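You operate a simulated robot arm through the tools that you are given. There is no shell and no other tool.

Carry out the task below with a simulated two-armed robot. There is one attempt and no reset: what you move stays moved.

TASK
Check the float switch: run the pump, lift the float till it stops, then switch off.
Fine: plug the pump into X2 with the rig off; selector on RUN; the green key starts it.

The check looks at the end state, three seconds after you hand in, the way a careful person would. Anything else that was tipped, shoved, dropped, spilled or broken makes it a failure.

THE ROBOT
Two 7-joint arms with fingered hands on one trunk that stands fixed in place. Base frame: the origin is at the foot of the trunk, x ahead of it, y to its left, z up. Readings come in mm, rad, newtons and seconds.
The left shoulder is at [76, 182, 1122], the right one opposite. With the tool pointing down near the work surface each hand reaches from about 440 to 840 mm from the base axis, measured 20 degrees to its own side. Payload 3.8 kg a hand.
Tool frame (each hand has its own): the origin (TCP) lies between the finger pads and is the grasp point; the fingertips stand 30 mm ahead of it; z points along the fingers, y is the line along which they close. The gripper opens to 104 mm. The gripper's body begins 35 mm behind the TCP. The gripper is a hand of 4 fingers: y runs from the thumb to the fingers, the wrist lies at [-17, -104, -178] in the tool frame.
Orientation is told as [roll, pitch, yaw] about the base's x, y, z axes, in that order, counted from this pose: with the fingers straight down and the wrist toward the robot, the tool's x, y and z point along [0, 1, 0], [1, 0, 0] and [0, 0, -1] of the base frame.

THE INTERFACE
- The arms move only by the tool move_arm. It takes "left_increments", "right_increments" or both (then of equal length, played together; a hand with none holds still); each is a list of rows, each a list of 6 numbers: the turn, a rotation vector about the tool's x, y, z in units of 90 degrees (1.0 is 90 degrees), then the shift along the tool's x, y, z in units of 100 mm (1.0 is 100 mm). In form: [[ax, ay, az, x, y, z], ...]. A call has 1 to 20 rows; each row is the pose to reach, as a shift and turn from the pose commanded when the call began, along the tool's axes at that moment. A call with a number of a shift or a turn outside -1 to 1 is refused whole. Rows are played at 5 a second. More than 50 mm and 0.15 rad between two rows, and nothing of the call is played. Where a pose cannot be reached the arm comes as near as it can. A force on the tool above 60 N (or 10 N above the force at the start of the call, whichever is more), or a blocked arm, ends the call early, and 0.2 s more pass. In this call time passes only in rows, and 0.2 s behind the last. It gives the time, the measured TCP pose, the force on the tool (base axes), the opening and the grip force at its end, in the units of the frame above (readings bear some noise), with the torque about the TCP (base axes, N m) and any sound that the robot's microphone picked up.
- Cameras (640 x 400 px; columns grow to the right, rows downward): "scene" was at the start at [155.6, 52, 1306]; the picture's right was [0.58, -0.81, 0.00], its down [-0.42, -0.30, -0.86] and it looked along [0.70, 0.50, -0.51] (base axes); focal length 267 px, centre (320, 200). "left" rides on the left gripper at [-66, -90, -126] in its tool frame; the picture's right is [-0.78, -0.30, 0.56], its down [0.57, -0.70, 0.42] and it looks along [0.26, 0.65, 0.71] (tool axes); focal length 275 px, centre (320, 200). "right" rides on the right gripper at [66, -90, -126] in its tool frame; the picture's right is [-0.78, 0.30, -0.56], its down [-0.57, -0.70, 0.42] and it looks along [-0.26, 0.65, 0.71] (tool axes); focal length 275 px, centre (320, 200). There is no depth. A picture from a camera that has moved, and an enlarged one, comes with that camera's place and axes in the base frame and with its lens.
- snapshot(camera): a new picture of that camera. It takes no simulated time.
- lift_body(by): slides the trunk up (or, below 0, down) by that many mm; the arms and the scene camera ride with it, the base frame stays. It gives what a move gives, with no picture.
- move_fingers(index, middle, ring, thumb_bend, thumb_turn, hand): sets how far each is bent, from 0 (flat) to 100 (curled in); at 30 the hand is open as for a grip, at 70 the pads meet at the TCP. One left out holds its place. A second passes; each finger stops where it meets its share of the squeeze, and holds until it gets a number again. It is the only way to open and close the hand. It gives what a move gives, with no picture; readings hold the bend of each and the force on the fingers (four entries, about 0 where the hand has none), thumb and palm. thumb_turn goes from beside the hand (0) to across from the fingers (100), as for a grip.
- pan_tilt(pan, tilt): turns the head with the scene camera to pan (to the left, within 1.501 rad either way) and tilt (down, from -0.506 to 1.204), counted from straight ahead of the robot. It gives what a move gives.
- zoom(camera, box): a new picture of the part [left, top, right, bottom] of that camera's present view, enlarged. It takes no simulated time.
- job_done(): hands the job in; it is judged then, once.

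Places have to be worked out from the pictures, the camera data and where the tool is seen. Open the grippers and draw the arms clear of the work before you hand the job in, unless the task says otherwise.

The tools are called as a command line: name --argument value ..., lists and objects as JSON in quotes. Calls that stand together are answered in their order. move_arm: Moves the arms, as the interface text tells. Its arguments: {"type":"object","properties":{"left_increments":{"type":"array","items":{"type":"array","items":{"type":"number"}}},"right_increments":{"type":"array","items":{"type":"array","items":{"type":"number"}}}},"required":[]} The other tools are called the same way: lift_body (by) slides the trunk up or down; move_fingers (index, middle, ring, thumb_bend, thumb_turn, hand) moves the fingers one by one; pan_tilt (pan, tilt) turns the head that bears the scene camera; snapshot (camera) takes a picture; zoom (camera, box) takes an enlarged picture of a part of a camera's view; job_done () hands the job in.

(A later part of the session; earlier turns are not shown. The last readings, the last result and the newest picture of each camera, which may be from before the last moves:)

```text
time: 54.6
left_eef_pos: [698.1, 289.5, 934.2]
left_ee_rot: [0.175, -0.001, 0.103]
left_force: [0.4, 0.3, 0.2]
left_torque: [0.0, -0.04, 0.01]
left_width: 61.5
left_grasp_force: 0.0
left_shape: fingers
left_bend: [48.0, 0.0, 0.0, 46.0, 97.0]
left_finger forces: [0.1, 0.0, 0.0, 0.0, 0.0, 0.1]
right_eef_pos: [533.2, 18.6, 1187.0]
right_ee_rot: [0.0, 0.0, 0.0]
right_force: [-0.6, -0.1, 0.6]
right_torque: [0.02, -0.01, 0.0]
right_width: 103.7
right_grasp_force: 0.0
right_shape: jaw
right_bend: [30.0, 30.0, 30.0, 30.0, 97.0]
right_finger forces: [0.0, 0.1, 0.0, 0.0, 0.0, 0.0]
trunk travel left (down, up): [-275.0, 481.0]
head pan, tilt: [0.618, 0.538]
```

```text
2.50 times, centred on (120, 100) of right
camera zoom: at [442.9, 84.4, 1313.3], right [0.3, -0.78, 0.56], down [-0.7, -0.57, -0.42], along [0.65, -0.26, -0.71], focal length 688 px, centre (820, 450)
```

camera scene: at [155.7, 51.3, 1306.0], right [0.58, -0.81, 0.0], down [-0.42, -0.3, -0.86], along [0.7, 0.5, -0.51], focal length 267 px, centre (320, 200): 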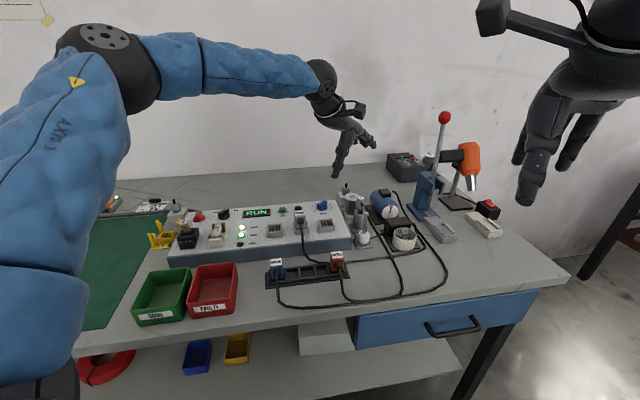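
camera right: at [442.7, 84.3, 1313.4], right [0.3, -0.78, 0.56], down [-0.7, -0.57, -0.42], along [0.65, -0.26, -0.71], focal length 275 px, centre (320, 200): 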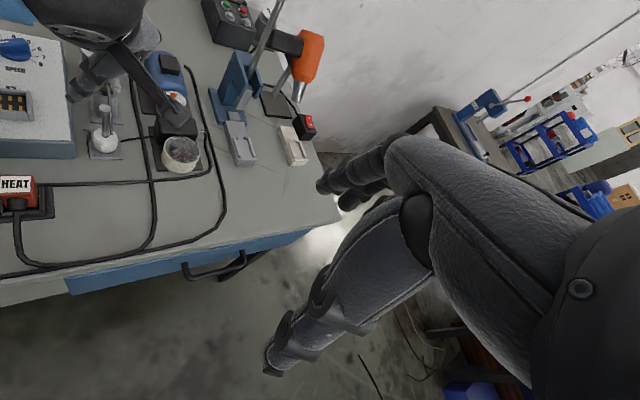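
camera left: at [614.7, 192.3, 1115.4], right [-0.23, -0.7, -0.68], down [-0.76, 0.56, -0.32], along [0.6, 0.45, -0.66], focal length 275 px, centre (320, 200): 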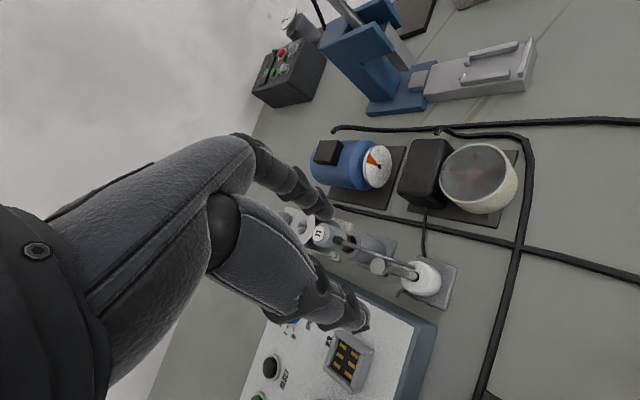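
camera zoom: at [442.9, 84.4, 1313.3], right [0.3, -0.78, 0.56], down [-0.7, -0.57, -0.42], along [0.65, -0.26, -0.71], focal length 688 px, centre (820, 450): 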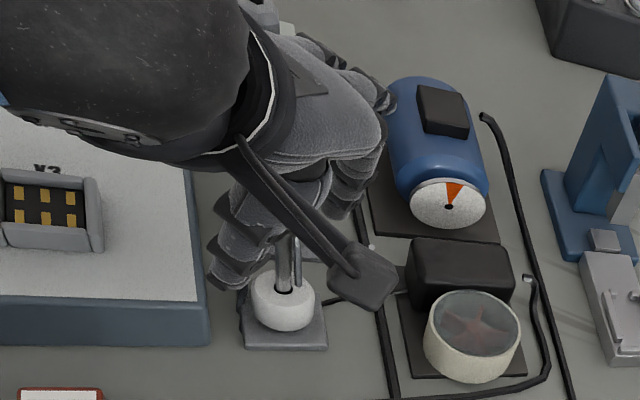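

The stem is now centred (tool y≈0.4, x≈−1.5). I'll descend 40 mm more and check clearances to the panel, T1 and motor.

move_arm --left_increments '[[0, 0, 0, -0.023, 0.0, 0.13], [0, 0, 0, -0.046, 0.0, 0.26], [0, 0, 0, -0.07, 0.0, 0.394]]'

zoom --camera "left" --box '[280, 190, 460, 330]'

zoom --camera "scene" --box '[330, 180, 410, 260]'

zoom --camera "right" --box '[60, 40, 180, 160]'

```text
time: 55.4
left_eef_pos: [697.1, 289.4, 894.6]
left_ee_rot: [0.174, -0.003, 0.101]
left_force: [0.6, 0.1, -0.1]
left_torque: [-0.02, -0.02, 0.01]
left_width: 61.6
left_grasp_force: 0.1
left_shape: fingers
left_bend: [48.0, 0.0, 0.0, 46.0, 97.0]
left_finger forces: [0.0, 0.0, 0.0, 0.0, 0.0, 0.0]
right_eef_pos: [532.6, 18.0, 1187.5]
right_ee_rot: [-0.001, 0.001, 0.0]
right_force: [0.7, -0.1, 0.2]
right_torque: [0.03, -0.01, -0.02]
right_width: 103.5
right_grasp_force: 0.0
right_shape: jaw
right_bend: [30.0, 30.0, 30.0, 30.0, 97.0]
right_finger forces: [0.0, 0.1, 0.0, 0.0, 0.1, 0.1]
trunk travel left (down, up): [-275.0, 481.0]
head pan, tilt: [0.618, 0.538]
```

```text
2.86 times, centred on (370, 260) of left
camera zoom: at [618.4, 193.0, 1006.0], right [-0.22, -0.69, -0.68], down [-0.76, 0.56, -0.32], along [0.61, 0.45, -0.66], focal length 786 px, centre (177, 29)
```

zoom: 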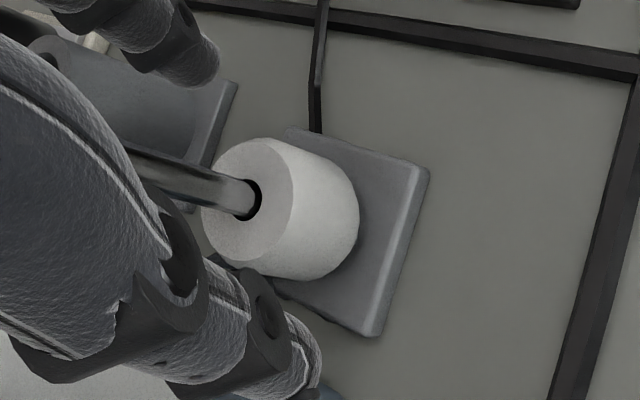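

```text
5.00 times, centred on (370, 220) of scene
camera zoom: at [155.9, 52.1, 1305.9], right [0.58, -0.81, 0.0], down [-0.42, -0.3, -0.86], along [0.7, 0.5, -0.51], focal length 1335 px, centre (70, 100)
```

zoom: 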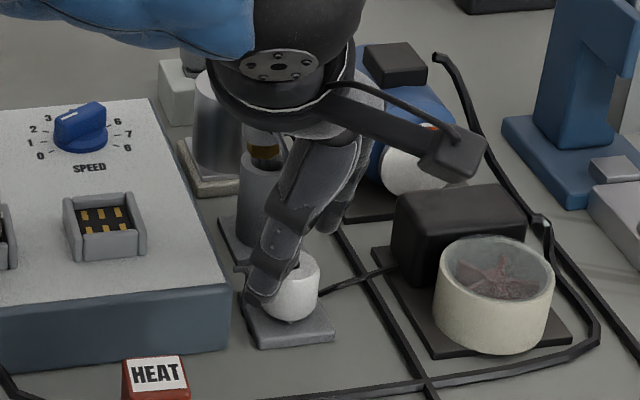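

```text
3.33 times, centred on (120, 100) of right
camera zoom: at [442.9, 84.4, 1313.3], right [0.3, -0.78, 0.56], down [-0.7, -0.57, -0.42], along [0.65, -0.26, -0.71], focal length 918 px, centre (987, 533)
```

zoom: 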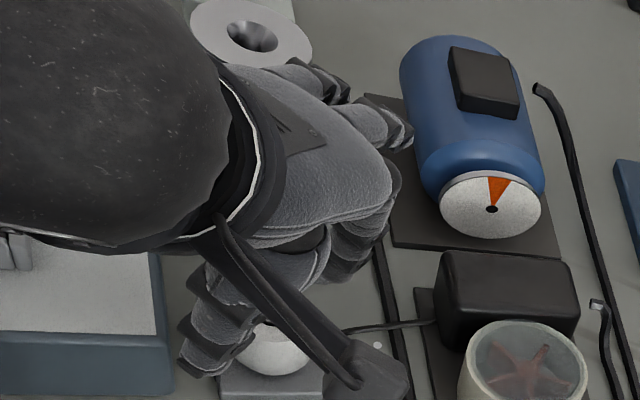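

The T1 cable is no longer visible in the left view; I need to check T1 isn't being disturbed. Zooming on T1 from all cameras.

zoom --camera "scene" --box '[345, 190, 395, 245]'

zoom --camera "left" --box '[270, 180, 400, 270]'

zoom --camera "right" --box '[70, 40, 150, 100]'

```text
7.27 times, centred on (370, 218) of scene
camera zoom: at [155.9, 52.1, 1305.9], right [0.58, -0.81, 0.0], down [-0.42, -0.3, -0.86], along [0.7, 0.5, -0.51], focal length 1942 px, centre (-44, 73)
```

zoom: 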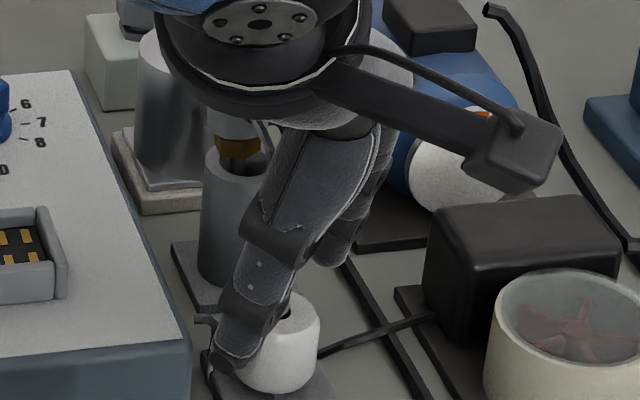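

```text
4.44 times, centred on (335, 225) of left
camera zoom: at [618.4, 193.0, 1006.0], right [-0.22, -0.69, -0.68], down [-0.76, 0.56, -0.32], along [0.61, 0.45, -0.66], focal length 1224 px, centre (253, 89)
```

zoom: 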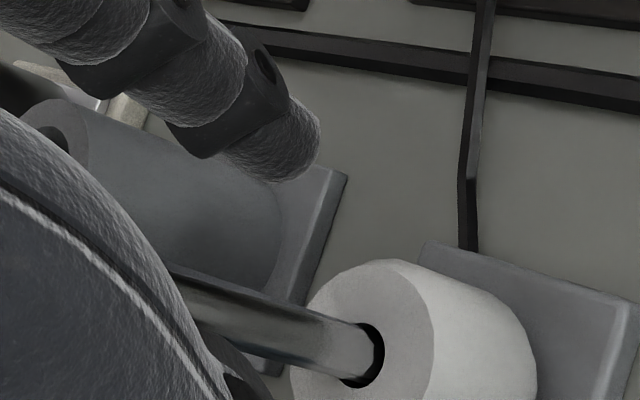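

```text
6.67 times, centred on (110, 70) of right
camera zoom: at [442.9, 84.4, 1313.3], right [0.3, -0.78, 0.56], down [-0.7, -0.57, -0.42], along [0.65, -0.26, -0.71], focal length 1835 px, centre (1720, 1067)
```

zoom: 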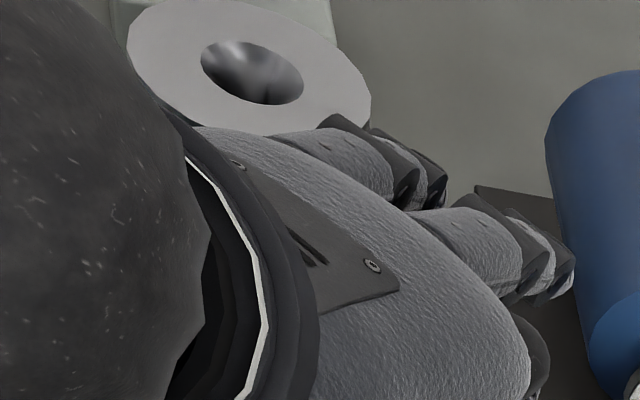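

T1's probe still sits in its well, but its cable has moved from where it was. I'll raise the hand to look at what happened before continuing.

move_arm --left_increments '[[0, 0, 0, 0.05, 0.0, -0.28], [0, 0, 0, 0.1, 0.0, -0.56], [0, 0, 0, 0.15, 0.0, -0.85]]'

zoom --camera "left" --box '[290, 190, 470, 320]'

zoom --camera "scene" --box '[340, 180, 410, 250]'

```text
time: 56.2
left_eef_pos: [698.4, 289.1, 985.4]
left_ee_rot: [0.175, 0.0, 0.102]
left_force: [-0.5, 0.2, -0.3]
left_torque: [0.0, -0.01, -0.01]
left_width: 61.4
left_grasp_force: 0.1
left_shape: fingers
left_bend: [48.0, 0.0, 0.0, 46.0, 97.0]
left_finger forces: [0.0, 0.0, 0.0, 0.1, 0.0, 0.0]
right_eef_pos: [532.0, 17.9, 1186.9]
right_ee_rot: [0.001, 0.0, 0.002]
right_force: [-0.3, -0.7, 0.0]
right_torque: [-0.02, -0.03, 0.01]
right_width: 103.7
right_grasp_force: 0.1
right_shape: jaw
right_bend: [30.0, 30.0, 30.0, 30.0, 97.0]
right_finger forces: [0.0, 0.0, 0.0, 0.0, 0.0, 0.0]
trunk travel left (down, up): [-275.0, 481.0]
head pan, tilt: [0.618, 0.538]
```

```text
3.08 times, centred on (380, 255) of left
camera zoom: at [620.7, 192.6, 1095.9], right [-0.23, -0.69, -0.68], down [-0.76, 0.56, -0.32], along [0.61, 0.45, -0.66], focal length 847 px, centre (135, 31)
```

zoom: 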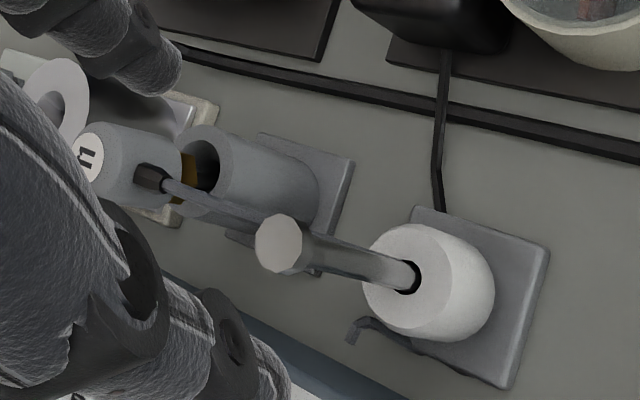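

```text
5.71 times, centred on (375, 215) of scene
camera zoom: at [155.1, 51.7, 1306.1], right [0.58, -0.81, 0.0], down [-0.42, -0.3, -0.86], along [0.7, 0.5, -0.51], focal length 1526 px, centre (6, 114)
```

zoom: 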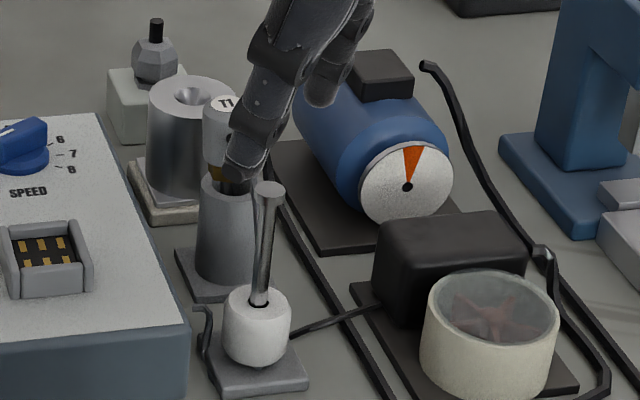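

T1 is fine; its soft cable has just swung to the other side of the stem, which frees the finger side. I'll reorient to yaw≈1°, lean 14° (keeping the straight ring finger clear of T1) and preset thumb, index and middle.

move_arm --left_increments '[[-0.006, 0.022, 0.027, -0.01, 0.005, 0], [-0.0113, 0.0446, 0.0532, -0.018, 0.007, 0]]'

move_fingers --hand "left" --middle 50 --index 50 --ring 0 --thumb_bend 48

zoom --camera "left" --box '[270, 180, 480, 330]'

zoom --camera "right" --box '[60, 30, 180, 160]'

```text
time: 56.8
left_eef_pos: [698.2, 286.3, 980.2]
left_ee_rot: [0.247, 0.0, 0.021]
left_force: [0.2, 0.4, -0.7]
left_torque: [0.0, -0.03, -0.02]
left_width: 61.7
left_grasp_force: 0.1
left_shape: fingers
left_bend: [48.0, 0.0, 0.0, 46.0, 97.0]
left_finger forces: [0.1, 0.0, 0.0, 0.0, 0.0, 0.0]
right_eef_pos: [533.3, 17.9, 1186.9]
right_ee_rot: [-0.001, 0.0, 0.0]
right_force: [0.7, -0.3, 0.3]
right_torque: [-0.02, 0.0, -0.03]
right_width: 103.5
right_grasp_force: 0.0
right_shape: jaw
right_bend: [30.0, 30.0, 30.0, 30.0, 97.0]
right_finger forces: [0.0, 0.0, 0.0, 0.0, 0.1, 0.0]
trunk travel left (down, up): [-275.0, 481.0]
head pan, tilt: [0.618, 0.538]
```

```text
time: 57.8
left_eef_pos: [699.0, 287.2, 980.4]
left_ee_rot: [0.246, 0.002, 0.021]
left_force: [-0.1, 0.3, -0.4]
left_torque: [-0.02, 0.0, 0.0]
left_width: 57.0
left_grasp_force: 0.1
left_shape: fingers
left_bend: [50.0, 50.0, 0.0, 48.0, 97.0]
left_finger forces: [0.1, 0.1, 0.0, 0.0, 0.0, 0.0]
right_eef_pos: [531.7, 17.5, 1187.7]
right_ee_rot: [0.001, 0.0, 0.001]
right_force: [-0.2, -0.2, 0.0]
right_torque: [-0.02, 0.0, -0.02]
right_width: 104.0
right_grasp_force: 0.0
right_shape: jaw
right_bend: [30.0, 30.0, 30.0, 30.0, 97.0]
right_finger forces: [0.1, 0.0, 0.0, 0.0, 0.0, 0.0]
trunk travel left (down, up): [-275.0, 481.0]
head pan, tilt: [0.618, 0.538]
```

```text
2.67 times, centred on (375, 255) of left
camera zoom: at [613.2, 190.5, 1086.1], right [-0.28, -0.62, -0.73], down [-0.71, 0.65, -0.27], along [0.64, 0.44, -0.63], focal length 734 px, centre (173, 53)
```

zoom: 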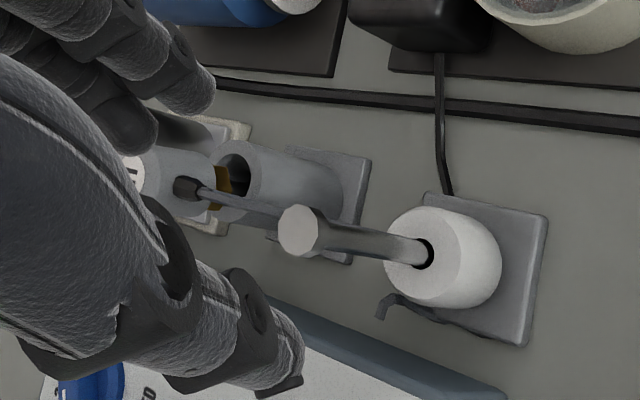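

```text
3.08 times, centred on (120, 95) of right
camera zoom: at [442.7, 84.3, 1313.4], right [0.3, -0.78, 0.56], down [-0.7, -0.57, -0.42], along [0.65, -0.26, -0.71], focal length 847 px, centre (935, 523)
```

zoom: 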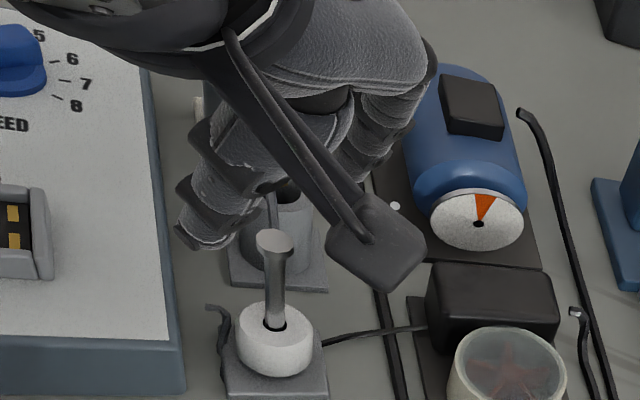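

Centred (stem at tool x≈0.5, y≈−1). Descending 70 mm now, then I check again.

move_arm --left_increments '[[0, 0, 0, -0.042, 0.0, 0.17], [0, 0, 0, -0.085, 0.0, 0.34], [0, 0, 0, -0.127, 0.0, 0.51], [0, 0, 0, -0.169, 0.0, 0.679]]'

zoom --camera "left" --box '[270, 180, 450, 330]'

zoom --camera "scene" --box '[340, 180, 410, 250]'

zoom --camera "right" --box '[60, 30, 180, 160]'

```text
time: 58.8
left_eef_pos: [700.1, 285.5, 909.7]
left_ee_rot: [0.244, -0.001, 0.019]
left_force: [0.5, -0.1, 0.0]
left_torque: [0.02, 0.01, -0.01]
left_width: 56.9
left_grasp_force: 0.1
left_shape: fingers
left_bend: [50.0, 50.0, 0.0, 48.0, 97.0]
left_finger forces: [0.1, 0.0, 0.0, 0.0, 0.0, 0.0]
right_eef_pos: [532.5, 18.8, 1185.0]
right_ee_rot: [-0.001, -0.001, 0.0]
right_force: [0.7, 0.2, 0.1]
right_torque: [0.01, 0.0, 0.03]
right_width: 103.7
right_grasp_force: 0.0
right_shape: jaw
right_bend: [30.0, 30.0, 30.0, 30.0, 97.0]
right_finger forces: [0.0, 0.0, 0.0, 0.0, 0.0, 0.0]
trunk travel left (down, up): [-275.0, 481.0]
head pan, tilt: [0.618, 0.538]
```

```text
2.67 times, centred on (360, 255) of left
camera zoom: at [613.7, 189.0, 1015.2], right [-0.28, -0.62, -0.73], down [-0.71, 0.65, -0.27], along [0.64, 0.44, -0.63], focal length 734 px, centre (213, 53)
```

zoom: 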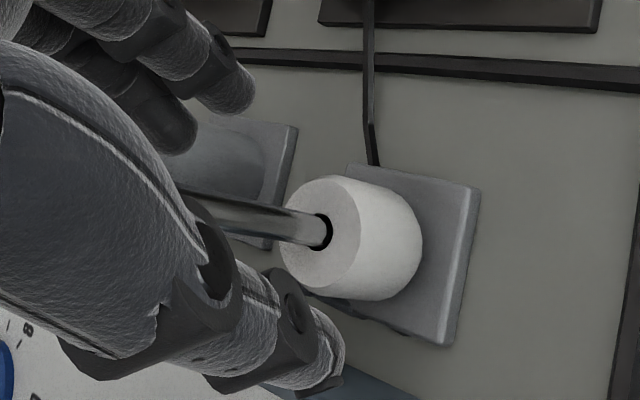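

```text
5.71 times, centred on (375, 215) of scene
camera zoom: at [156.0, 52.1, 1305.9], right [0.58, -0.81, 0.0], down [-0.42, -0.3, -0.86], along [0.7, 0.5, -0.51], focal length 1526 px, centre (6, 114)
```

zoom: 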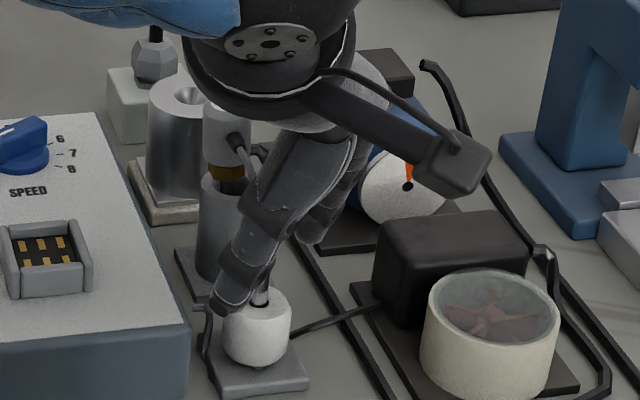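

```text
3.08 times, centred on (120, 95) of right
camera zoom: at [443.0, 84.5, 1313.2], right [0.3, -0.78, 0.56], down [-0.7, -0.57, -0.42], along [0.65, -0.26, -0.71], focal length 847 px, centre (935, 523)
```

zoom: 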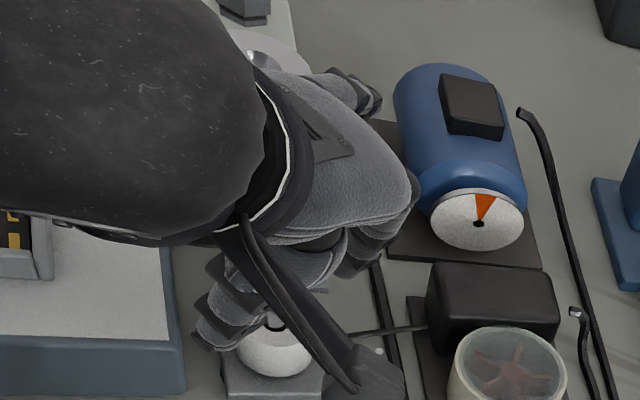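

T1 stays upright and clear. The stem is about 3 mm off in tool y, which I'll correct while descending the last 39 mm in small steps.

move_arm --left_increments '[[0, 0, 0, -0.024, -0.01, 0.1], [0, 0, 0, -0.048, -0.02, 0.2], [0, 0, 0, -0.072, -0.02, 0.29], [0, 0, 0, -0.094, -0.02, 0.378]]'

zoom --camera "left" --box '[270, 180, 450, 330]'

zoom --camera "scene" --box '[345, 200, 395, 250]'

```text
time: 59.8
left_eef_pos: [688.3, 293.1, 876.2]
left_ee_rot: [0.245, 0.0, 0.018]
left_force: [1.2, -0.1, -0.6]
left_torque: [-0.04, -0.01, -0.01]
left_width: 57.0
left_grasp_force: 0.2
left_shape: fingers
left_bend: [50.0, 50.0, 0.0, 48.0, 97.0]
left_finger forces: [0.0, 0.0, 0.2, 0.1, 0.0, 0.0]
left hand out of reach, approached as far as the arm can: row 2, 3, 4
right_eef_pos: [532.9, 18.1, 1187.9]
right_ee_rot: [-0.001, -0.001, 0.001]
right_force: [0.5, 0.2, 0.1]
right_torque: [0.02, 0.0, -0.02]
right_width: 103.8
right_grasp_force: 0.0
right_shape: jaw
right_bend: [30.0, 30.0, 30.0, 30.0, 97.0]
right_finger forces: [0.1, 0.0, 0.0, 0.1, 0.0, 0.1]
trunk travel left (down, up): [-275.0, 481.0]
head pan, tilt: [0.618, 0.538]
```

```text
2.67 times, centred on (360, 255) of left
camera zoom: at [602.5, 195.8, 982.2], right [-0.28, -0.62, -0.73], down [-0.71, 0.65, -0.27], along [0.64, 0.44, -0.63], focal length 734 px, centre (213, 53)
```

zoom: 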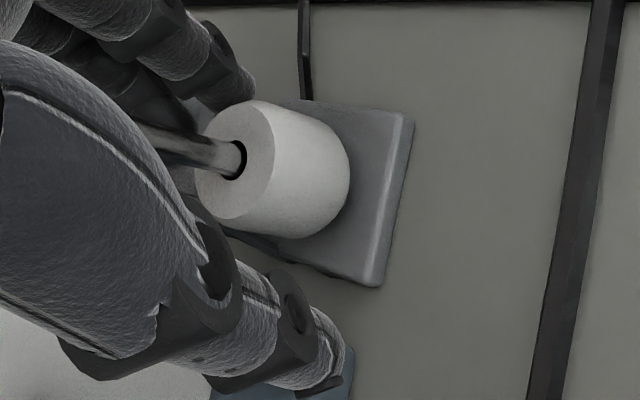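

```text
8.00 times, centred on (370, 225) of scene
camera zoom: at [155.7, 51.9, 1306.0], right [0.58, -0.81, 0.0], down [-0.42, -0.3, -0.86], along [0.7, 0.5, -0.51], focal length 2137 px, centre (-80, 0)
```

zoom: 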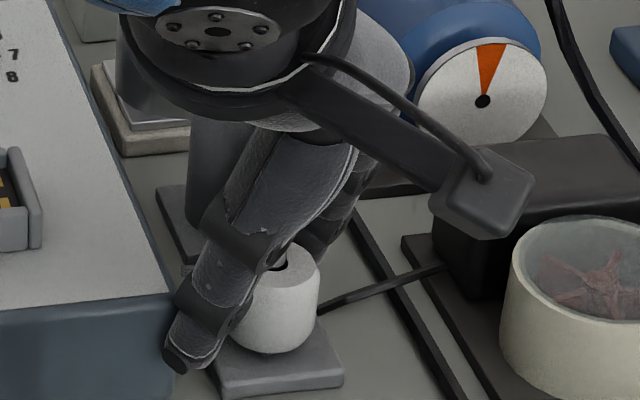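

The arm's limit shows up as it goes lower, so I'll use the trunk instead: raise the hand back to the well-aligned pose at z≈980, then lower the whole trunk, which keeps the arm posture and moves straight down.

move_arm --left_increments '[[0, 0, 0, 0.045, 0.03, -0.25], [0, 0, 0, 0.09, 0.06, -0.5], [0, 0, 0, 0.135, 0.09, -0.75], [0, 0, 0, 0.181, 0.106, -0.985]]'

zoom --camera "left" --box '[270, 180, 480, 330]'

zoom --camera "scene" --box '[340, 180, 410, 250]'

```text
time: 60.8
left_eef_pos: [697.5, 286.5, 976.9]
left_ee_rot: [0.244, -0.001, 0.019]
left_force: [0.9, -0.3, -0.2]
left_torque: [-0.01, -0.01, -0.03]
left_width: 56.8
left_grasp_force: 0.0
left_shape: fingers
left_bend: [50.0, 50.0, 0.0, 48.0, 97.0]
left_finger forces: [0.1, 0.0, 0.0, 0.1, 0.0, 0.1]
right_eef_pos: [532.9, 17.7, 1187.0]
right_ee_rot: [-0.001, -0.001, 0.0]
right_force: [-0.4, 0.3, 0.8]
right_torque: [-0.01, 0.0, -0.03]
right_width: 103.9
right_grasp_force: 0.0
right_shape: jaw
right_bend: [30.0, 30.0, 30.0, 30.0, 97.0]
right_finger forces: [0.0, 0.0, 0.1, 0.0, 0.1, 0.1]
trunk travel left (down, up): [-275.0, 481.0]
head pan, tilt: [0.618, 0.538]
```

```text
2.67 times, centred on (375, 255) of left
camera zoom: at [611.6, 189.7, 1082.7], right [-0.28, -0.62, -0.73], down [-0.71, 0.65, -0.27], along [0.64, 0.44, -0.63], focal length 734 px, centre (173, 53)
```

zoom: 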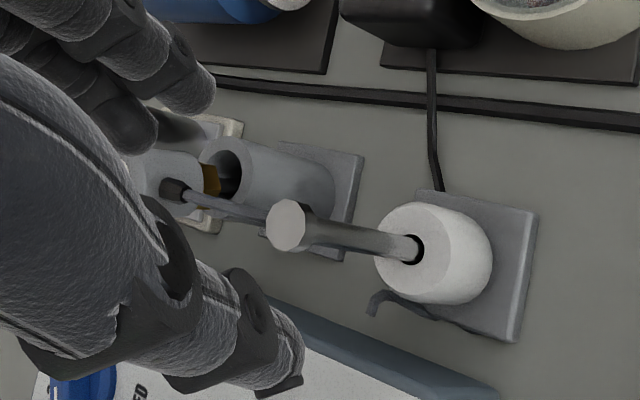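

```text
5.71 times, centred on (375, 215) of scene
camera zoom: at [155.5, 51.8, 1306.0], right [0.58, -0.81, 0.0], down [-0.42, -0.3, -0.86], along [0.7, 0.5, -0.51], focal length 1526 px, centre (6, 114)
```

zoom: 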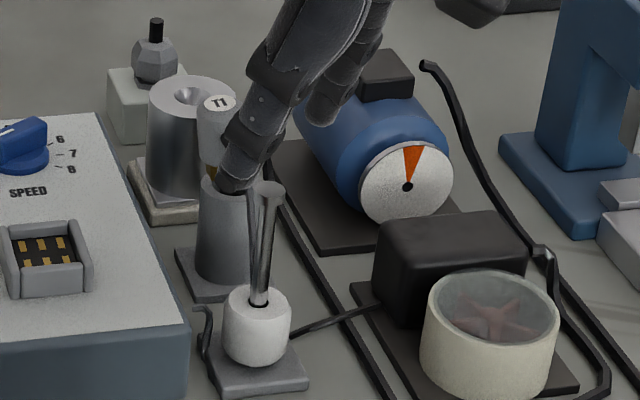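

Aligned again (stem at tool x≈−1.6, y≈−1.5). Now I'll lower the trunk by 70 mm and check.

lift_body --by -70

zoom --camera "left" --box '[270, 180, 450, 330]'

snapshot --camera "scene"

```text
time: 61.9
left_eef_pos: [698.1, 284.4, 906.5]
left_ee_rot: [0.245, -0.002, 0.02]
left_force: [-0.3, -0.1, 0.2]
left_torque: [-0.01, -0.01, -0.01]
left_width: 56.8
left_grasp_force: 0.1
left_shape: fingers
left_bend: [50.0, 50.0, 0.0, 48.0, 97.0]
left_finger forces: [0.0, 0.1, 0.0, 0.0, 0.0, 0.1]
right_eef_pos: [532.3, 18.0, 1117.1]
right_ee_rot: [0.0, -0.001, -0.001]
right_force: [-0.1, -0.1, -0.1]
right_torque: [0.0, 0.0, 0.03]
right_width: 103.5
right_grasp_force: 0.1
right_shape: jaw
right_bend: [30.0, 30.0, 30.0, 30.0, 97.0]
right_finger forces: [0.0, 0.0, 0.1, 0.1, 0.1, 0.0]
trunk travel left (down, up): [-205.0, 551.0]
head pan, tilt: [0.618, 0.538]
```

```text
2.67 times, centred on (360, 255) of left
camera zoom: at [611.9, 189.3, 1013.2], right [-0.28, -0.62, -0.73], down [-0.71, 0.65, -0.27], along [0.64, 0.44, -0.63], focal length 734 px, centre (213, 53)
```

zoom: 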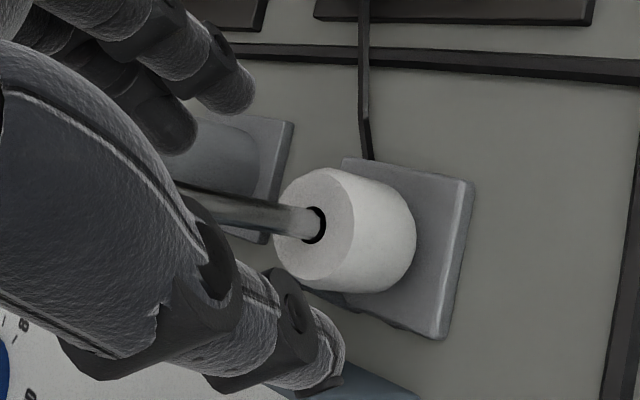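

```text
taken
camera scene: at [187.6, 51.9, 1234.3], right [0.58, -0.81, 0.0], down [-0.42, -0.3, -0.86], along [0.7, 0.5, -0.51], focal length 267 px, centre (320, 200)
```

scene: 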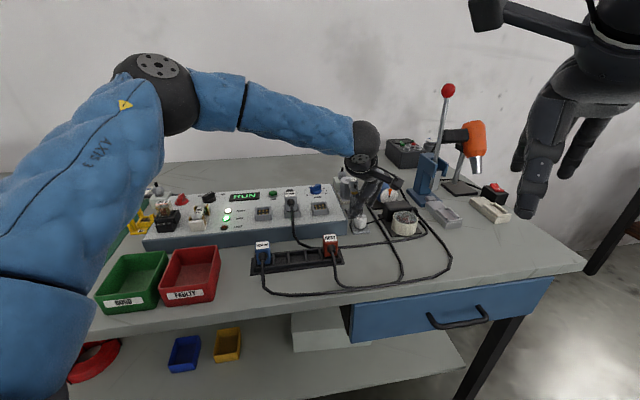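

Still well centred. Lowering the trunk another 34 mm brings the fingertips around the float.

lift_body --by -34

zoom --camera "left" --box '[270, 180, 450, 330]'

zoom --camera "scene" --box '[330, 170, 400, 240]'

```text
time: 62.7
left_eef_pos: [698.2, 286.3, 872.8]
left_ee_rot: [0.244, -0.003, 0.018]
left_force: [-0.6, 0.1, 0.6]
left_torque: [0.01, 0.03, 0.01]
left_width: 56.9
left_grasp_force: 0.1
left_shape: fingers
left_bend: [50.0, 50.0, 0.0, 48.0, 97.0]
left_finger forces: [0.1, 0.0, 0.0, 0.0, 0.0, 0.0]
right_eef_pos: [532.8, 18.0, 1083.9]
right_ee_rot: [0.0, -0.003, 0.0]
right_force: [-0.6, -0.1, -0.5]
right_torque: [-0.03, -0.01, -0.01]
right_width: 103.7
right_grasp_force: 0.1
right_shape: jaw
right_bend: [30.0, 30.0, 30.0, 30.0, 97.0]
right_finger forces: [0.1, 0.1, 0.0, 0.1, 0.0, 0.0]
trunk travel left (down, up): [-171.0, 585.0]
head pan, tilt: [0.618, 0.538]
```

```text
2.67 times, centred on (360, 255) of left
camera zoom: at [612.0, 189.3, 979.3], right [-0.28, -0.62, -0.73], down [-0.71, 0.64, -0.28], along [0.64, 0.44, -0.63], focal length 734 px, centre (213, 53)
```

zoom: 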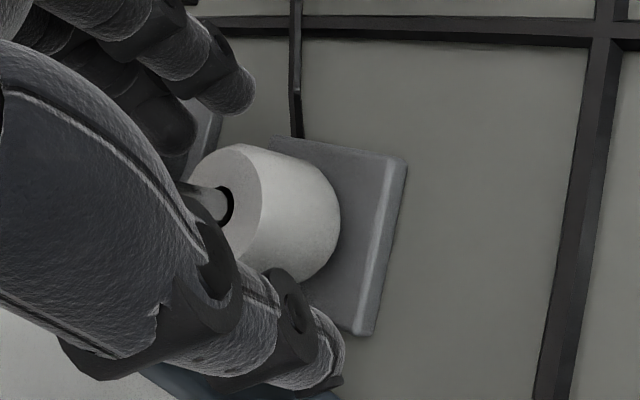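

```text
5.71 times, centred on (365, 205) of scene
camera zoom: at [205.6, 51.9, 1198.8], right [0.58, -0.81, 0.0], down [-0.42, -0.3, -0.86], along [0.7, 0.5, -0.51], focal length 1526 px, centre (63, 171)
```

zoom: 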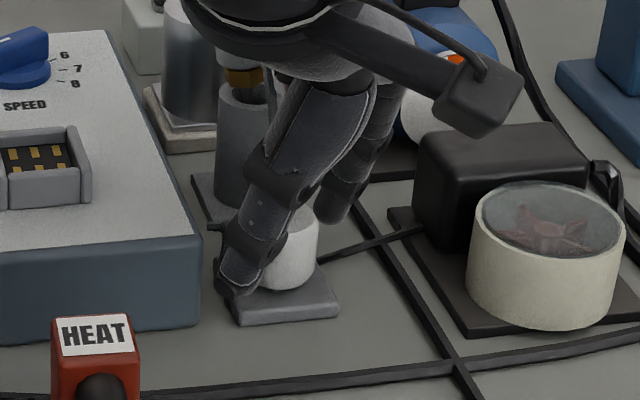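

Thumb and fingers stand on both sides of the float. I'll lower 4 mm more for a better bite and close gently.

lift_body --by -4

move_fingers --hand "left" --index 56 --middle 56 --thumb_bend 54

zoom --camera "scene" --box '[330, 170, 400, 240]'

```text
time: 63.2
left_eef_pos: [698.0, 286.2, 868.1]
left_ee_rot: [0.245, 0.0, 0.02]
left_force: [0.3, 0.2, 0.9]
left_torque: [0.0, -0.02, 0.01]
left_width: 56.8
left_grasp_force: 0.1
left_shape: fingers
left_bend: [50.0, 50.0, 0.0, 48.0, 97.0]
left_finger forces: [0.0, 0.1, 0.0, 0.1, 0.1, 0.0]
right_eef_pos: [532.7, 17.7, 1079.5]
right_ee_rot: [0.0, 0.0, 0.0]
right_force: [-0.4, 0.4, 0.3]
right_torque: [0.02, -0.04, 0.01]
right_width: 103.6
right_grasp_force: 0.1
right_shape: jaw
right_bend: [30.0, 30.0, 30.0, 30.0, 97.0]
right_finger forces: [0.0, 0.1, 0.0, 0.1, 0.1, 0.1]
trunk travel left (down, up): [-167.0, 589.0]
head pan, tilt: [0.618, 0.538]
```

```text
time: 64.2
left_eef_pos: [698.1, 286.0, 868.5]
left_ee_rot: [0.246, -0.001, 0.019]
left_force: [-0.4, -0.5, -0.7]
left_torque: [0.04, 0.02, 0.05]
left_width: 41.6
left_grasp_force: 0.0
left_shape: fingers
left_bend: [56.0, 56.0, 0.0, 54.0, 97.0]
left_finger forces: [0.1, 0.1, 0.0, 0.1, 0.0, 0.0]
right_eef_pos: [532.3, 17.5, 1079.3]
right_ee_rot: [0.0, 0.0, 0.001]
right_force: [-0.1, -0.2, -0.2]
right_torque: [-0.01, -0.01, 0.0]
right_width: 103.8
right_grasp_force: 0.0
right_shape: jaw
right_bend: [30.0, 30.0, 30.0, 30.0, 97.0]
right_finger forces: [0.1, 0.0, 0.1, 0.1, 0.0, 0.0]
trunk travel left (down, up): [-167.0, 589.0]
head pan, tilt: [0.618, 0.538]
```

```text
5.71 times, centred on (365, 205) of scene
camera zoom: at [208.8, 52.0, 1194.3], right [0.58, -0.81, 0.0], down [-0.42, -0.3, -0.86], along [0.7, 0.5, -0.51], focal length 1526 px, centre (63, 171)
```

zoom: 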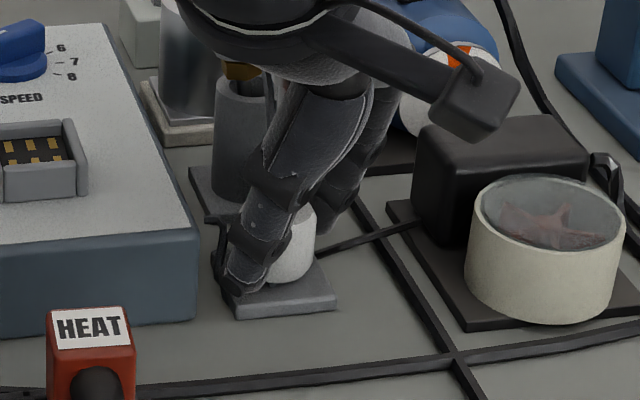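

No contact yet at 41.6 mm width. Closing a bit more.

move_fingers --hand "left" --index 60 --middle 60 --thumb_bend 58

zoom --camera "scene" --box '[330, 170, 400, 240]'

zoom --camera "left" --box '[270, 190, 400, 300]'

```text
time: 65.2
left_eef_pos: [698.0, 287.3, 868.2]
left_ee_rot: [0.243, 0.0, 0.018]
left_force: [-1.2, -0.3, -0.5]
left_torque: [0.02, 0.04, -0.03]
left_width: 33.4
left_grasp_force: 0.0
left_shape: fingers
left_bend: [60.0, 60.0, 0.0, 56.0, 97.0]
left_finger forces: [0.1, 0.0, 0.0, 0.0, 0.6, 0.0]
right_eef_pos: [533.2, 18.0, 1078.1]
right_ee_rot: [0.0, 0.0, 0.0]
right_force: [0.0, -0.1, -0.7]
right_torque: [-0.02, -0.02, 0.02]
right_width: 103.5
right_grasp_force: 0.0
right_shape: jaw
right_bend: [30.0, 30.0, 30.0, 30.0, 97.0]
right_finger forces: [0.0, 0.1, 0.0, 0.1, 0.1, 0.1]
trunk travel left (down, up): [-167.0, 589.0]
head pan, tilt: [0.618, 0.538]
```

```text
5.71 times, centred on (365, 205) of scene
camera zoom: at [208.7, 52.0, 1194.3], right [0.58, -0.81, 0.0], down [-0.42, -0.3, -0.86], along [0.7, 0.5, -0.51], focal length 1526 px, centre (63, 171)
```

zoom: 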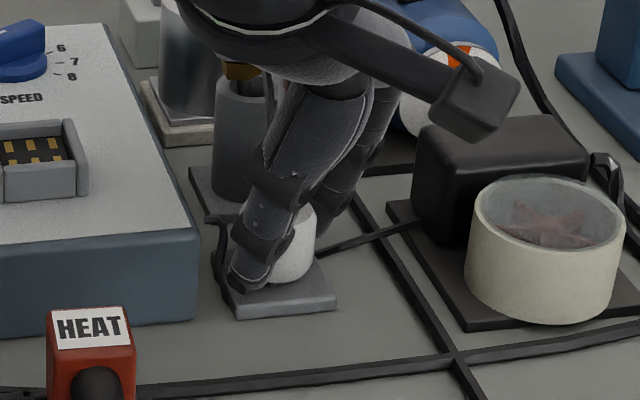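

```text
3.64 times, centred on (335, 245) of left
camera zoom: at [612.7, 189.5, 973.9], right [-0.28, -0.62, -0.73], down [-0.71, 0.65, -0.27], along [0.64, 0.44, -0.63], focal length 1001 px, centre (266, 36)
```

zoom: 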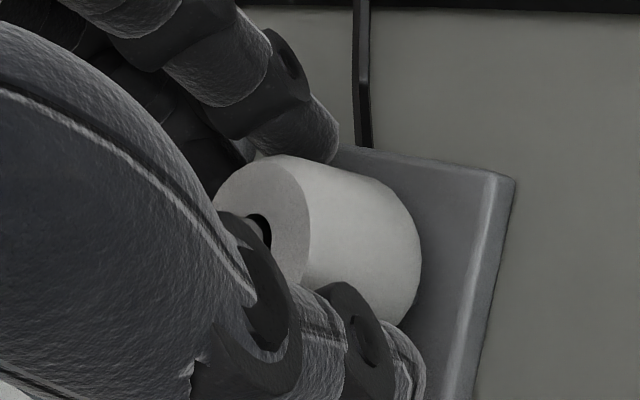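

The thumb touches the float; the fingers are almost there. (The impeller's position differs between pictures, so the pump runs.) Squeezing now.

move_fingers --hand "left" --index 66 --middle 66 --thumb_bend 64

zoom --camera "left" --box '[270, 190, 400, 300]'

```text
time: 66.2
left_eef_pos: [698.4, 285.9, 868.0]
left_ee_rot: [0.244, 0.0, 0.019]
left_force: [-1.0, 1.7, 0.1]
left_torque: [0.01, 0.05, 0.01]
left_width: 28.6
left_grasp_force: 4.4
left_shape: fingers
left_bend: [62.0, 65.0, 0.0, 58.0, 97.0]
left_finger forces: [2.8, 0.6, 0.1, 0.0, 5.5, 0.0]
right_eef_pos: [533.4, 18.9, 1077.9]
right_ee_rot: [0.001, -0.001, 0.0]
right_force: [0.7, 0.4, 1.2]
right_torque: [0.02, 0.0, -0.02]
right_width: 103.6
right_grasp_force: 0.1
right_shape: jaw
right_bend: [30.0, 30.0, 30.0, 30.0, 97.0]
right_finger forces: [0.1, 0.0, 0.0, 0.0, 0.0, 0.0]
trunk travel left (down, up): [-167.0, 589.0]
head pan, tilt: [0.618, 0.538]
```

```text
3.64 times, centred on (335, 245) of left
camera zoom: at [612.6, 189.6, 974.0], right [-0.28, -0.62, -0.73], down [-0.71, 0.65, -0.27], along [0.64, 0.44, -0.63], focal length 1001 px, centre (266, 36)
```

zoom: 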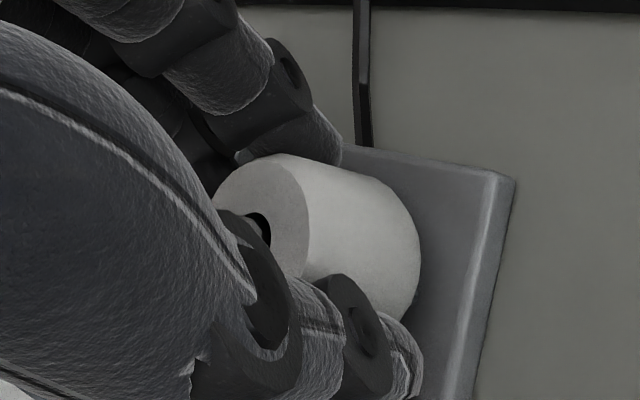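

Grip is 4.4 N; I'll firm it up slightly, then lift straight up with the trunk.

move_fingers --hand "left" --index 69 --middle 69 --thumb_bend 67

lift_body --by 12

zoom --camera "scene" --box '[330, 170, 400, 240]'

zoom --camera "left" --box '[270, 190, 400, 300]'

```text
time: 67.2
left_eef_pos: [698.1, 285.5, 867.2]
left_ee_rot: [0.243, -0.001, 0.019]
left_force: [1.0, 2.2, 0.1]
left_torque: [0.25, -0.11, -0.02]
left_width: 27.6
left_grasp_force: 7.9
left_shape: fingers
left_bend: [63.0, 67.0, 0.0, 59.0, 97.0]
left_finger forces: [4.9, 2.5, 0.0, 0.0, 7.8, 0.0]
right_eef_pos: [533.3, 19.4, 1080.0]
right_ee_rot: [0.0, -0.002, 0.002]
right_force: [-0.7, 0.0, -0.2]
right_torque: [-0.01, 0.02, -0.02]
right_width: 103.6
right_grasp_force: 0.0
right_shape: jaw
right_bend: [30.0, 30.0, 30.0, 30.0, 97.0]
right_finger forces: [0.0, 0.0, 0.1, 0.0, 0.0, 0.0]
trunk travel left (down, up): [-167.0, 589.0]
head pan, tilt: [0.618, 0.538]
```

```text
time: 67.8
left_eef_pos: [697.7, 286.4, 878.2]
left_ee_rot: [0.247, 0.003, 0.022]
left_force: [-1.0, 2.6, -0.7]
left_torque: [0.24, -0.11, -0.01]
left_width: 27.8
left_grasp_force: 8.0
left_shape: fingers
left_bend: [63.0, 67.0, 0.0, 60.0, 97.0]
left_finger forces: [4.6, 2.1, 0.0, 0.0, 9.0, 0.0]
right_eef_pos: [533.2, 18.1, 1090.9]
right_ee_rot: [0.0, 0.001, 0.001]
right_force: [1.1, 0.3, 0.1]
right_torque: [-0.01, 0.02, 0.01]
right_width: 103.6
right_grasp_force: 0.1
right_shape: jaw
right_bend: [30.0, 30.0, 30.0, 30.0, 97.0]
right_finger forces: [0.0, 0.0, 0.0, 0.1, 0.0, 0.0]
trunk travel left (down, up): [-179.0, 577.0]
head pan, tilt: [0.618, 0.538]
```

```text
5.71 times, centred on (365, 205) of scene
camera zoom: at [202.9, 52.1, 1206.7], right [0.58, -0.81, 0.0], down [-0.42, -0.3, -0.86], along [0.7, 0.5, -0.51], focal length 1526 px, centre (63, 171)
```

zoom: 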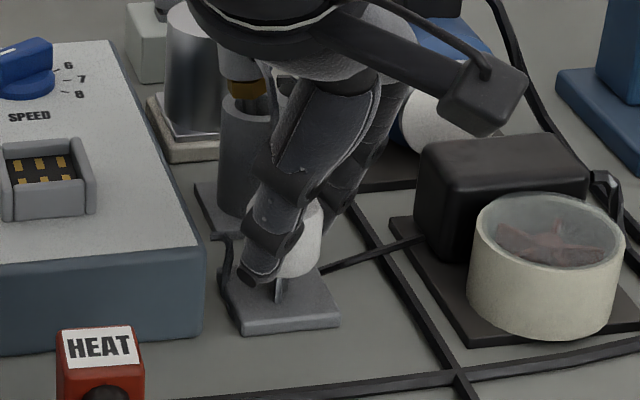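

```text
3.64 times, centred on (335, 245) of left
camera zoom: at [613.1, 189.6, 985.0], right [-0.29, -0.62, -0.73], down [-0.71, 0.65, -0.27], along [0.64, 0.44, -0.63], focal length 1001 px, centre (266, 36)
```

zoom: 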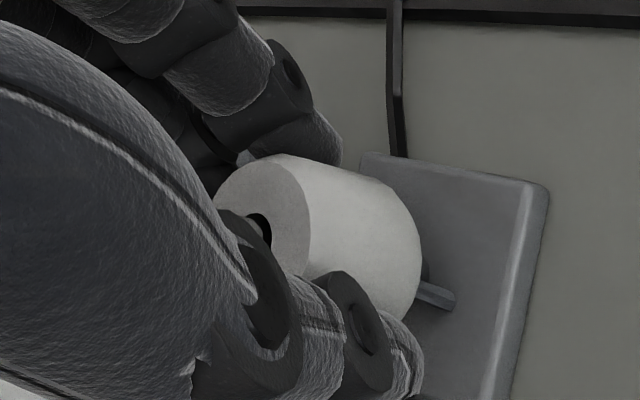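

The float rose 12 mm with the hand. I'll keep lifting in steps, watching the panel lamps and listening.

lift_body --by 10

zoom --camera "scene" --box '[170, 170, 430, 260]'

zoom --camera "left" --box '[270, 190, 400, 300]'

```text
time: 68.4
left_eef_pos: [699.7, 286.0, 888.6]
left_ee_rot: [0.245, 0.001, 0.02]
left_force: [0.1, 3.2, -1.4]
left_torque: [0.23, -0.12, -0.01]
left_width: 28.0
left_grasp_force: 8.5
left_shape: fingers
left_bend: [63.0, 67.0, 0.0, 60.0, 97.0]
left_finger forces: [4.7, 2.3, 0.0, 0.0, 9.0, 0.1]
right_eef_pos: [533.9, 18.5, 1100.0]
right_ee_rot: [-0.001, 0.002, 0.0]
right_force: [-0.6, -0.4, 0.0]
right_torque: [-0.01, 0.01, -0.02]
right_width: 103.9
right_grasp_force: 0.1
right_shape: jaw
right_bend: [30.0, 30.0, 30.0, 30.0, 97.0]
right_finger forces: [0.0, 0.0, 0.1, 0.1, 0.0, 0.1]
trunk travel left (down, up): [-189.0, 567.0]
head pan, tilt: [0.618, 0.538]
```

```text
2.46 times, centred on (300, 215) of scene
camera zoom: at [197.4, 52.1, 1217.1], right [0.58, -0.81, 0.0], down [-0.42, -0.3, -0.86], along [0.7, 0.5, -0.51], focal length 657 px, centre (369, 163)
```

zoom: 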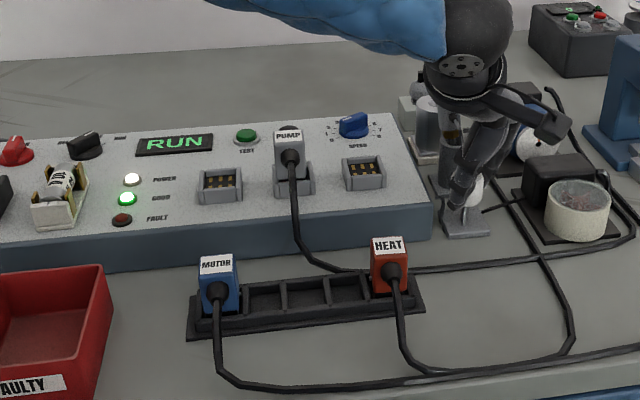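

```text
3.64 times, centred on (335, 245) of left
camera zoom: at [613.1, 189.6, 995.2], right [-0.29, -0.62, -0.73], down [-0.71, 0.64, -0.27], along [0.64, 0.44, -0.63], focal length 1001 px, centre (266, 36)
```

zoom: 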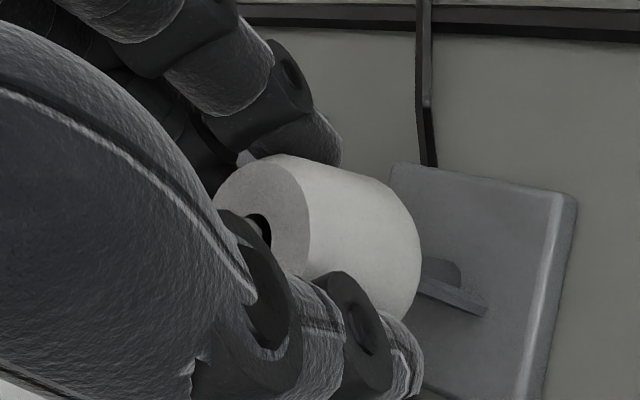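

22 mm up and still running (GOOD lit). Lifting another 10 mm.

lift_body --by 10

zoom --camera "scene" --box '[170, 170, 430, 260]'

zoom --camera "scene" --box '[335, 180, 395, 250]'

```text
time: 69.0
left_eef_pos: [697.8, 286.7, 899.0]
left_ee_rot: [0.245, 0.002, 0.019]
left_force: [-2.3, -0.3, -0.4]
left_torque: [0.06, 0.12, 0.02]
left_width: 27.8
left_grasp_force: 8.0
left_shape: fingers
left_bend: [63.0, 67.0, 0.0, 59.0, 97.0]
left_finger forces: [4.6, 2.4, 0.0, 0.1, 9.1, 0.0]
right_eef_pos: [534.4, 17.8, 1110.0]
right_ee_rot: [0.001, 0.001, 0.0]
right_force: [-0.3, -0.8, -0.6]
right_torque: [-0.01, 0.02, 0.02]
right_width: 103.5
right_grasp_force: 0.0
right_shape: jaw
right_bend: [30.0, 30.0, 30.0, 30.0, 97.0]
right_finger forces: [0.1, 0.0, 0.0, 0.0, 0.0, 0.0]
trunk travel left (down, up): [-199.0, 557.0]
head pan, tilt: [0.618, 0.538]
```

```text
2.46 times, centred on (300, 215) of scene
camera zoom: at [192.1, 52.2, 1227.6], right [0.58, -0.81, 0.0], down [-0.42, -0.3, -0.86], along [0.7, 0.5, -0.51], focal length 657 px, centre (369, 163)
```

zoom: 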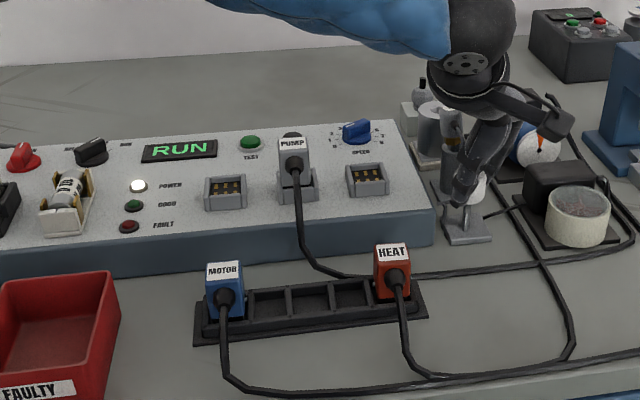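

```text
5.71 times, centred on (365, 215) of scene
camera zoom: at [192.1, 52.2, 1227.6], right [0.58, -0.81, 0.0], down [-0.42, -0.3, -0.86], along [0.7, 0.5, -0.51], focal length 1526 px, centre (63, 114)
```

zoom: 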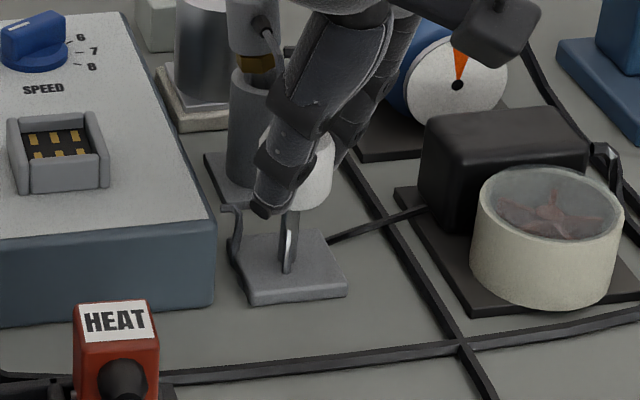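

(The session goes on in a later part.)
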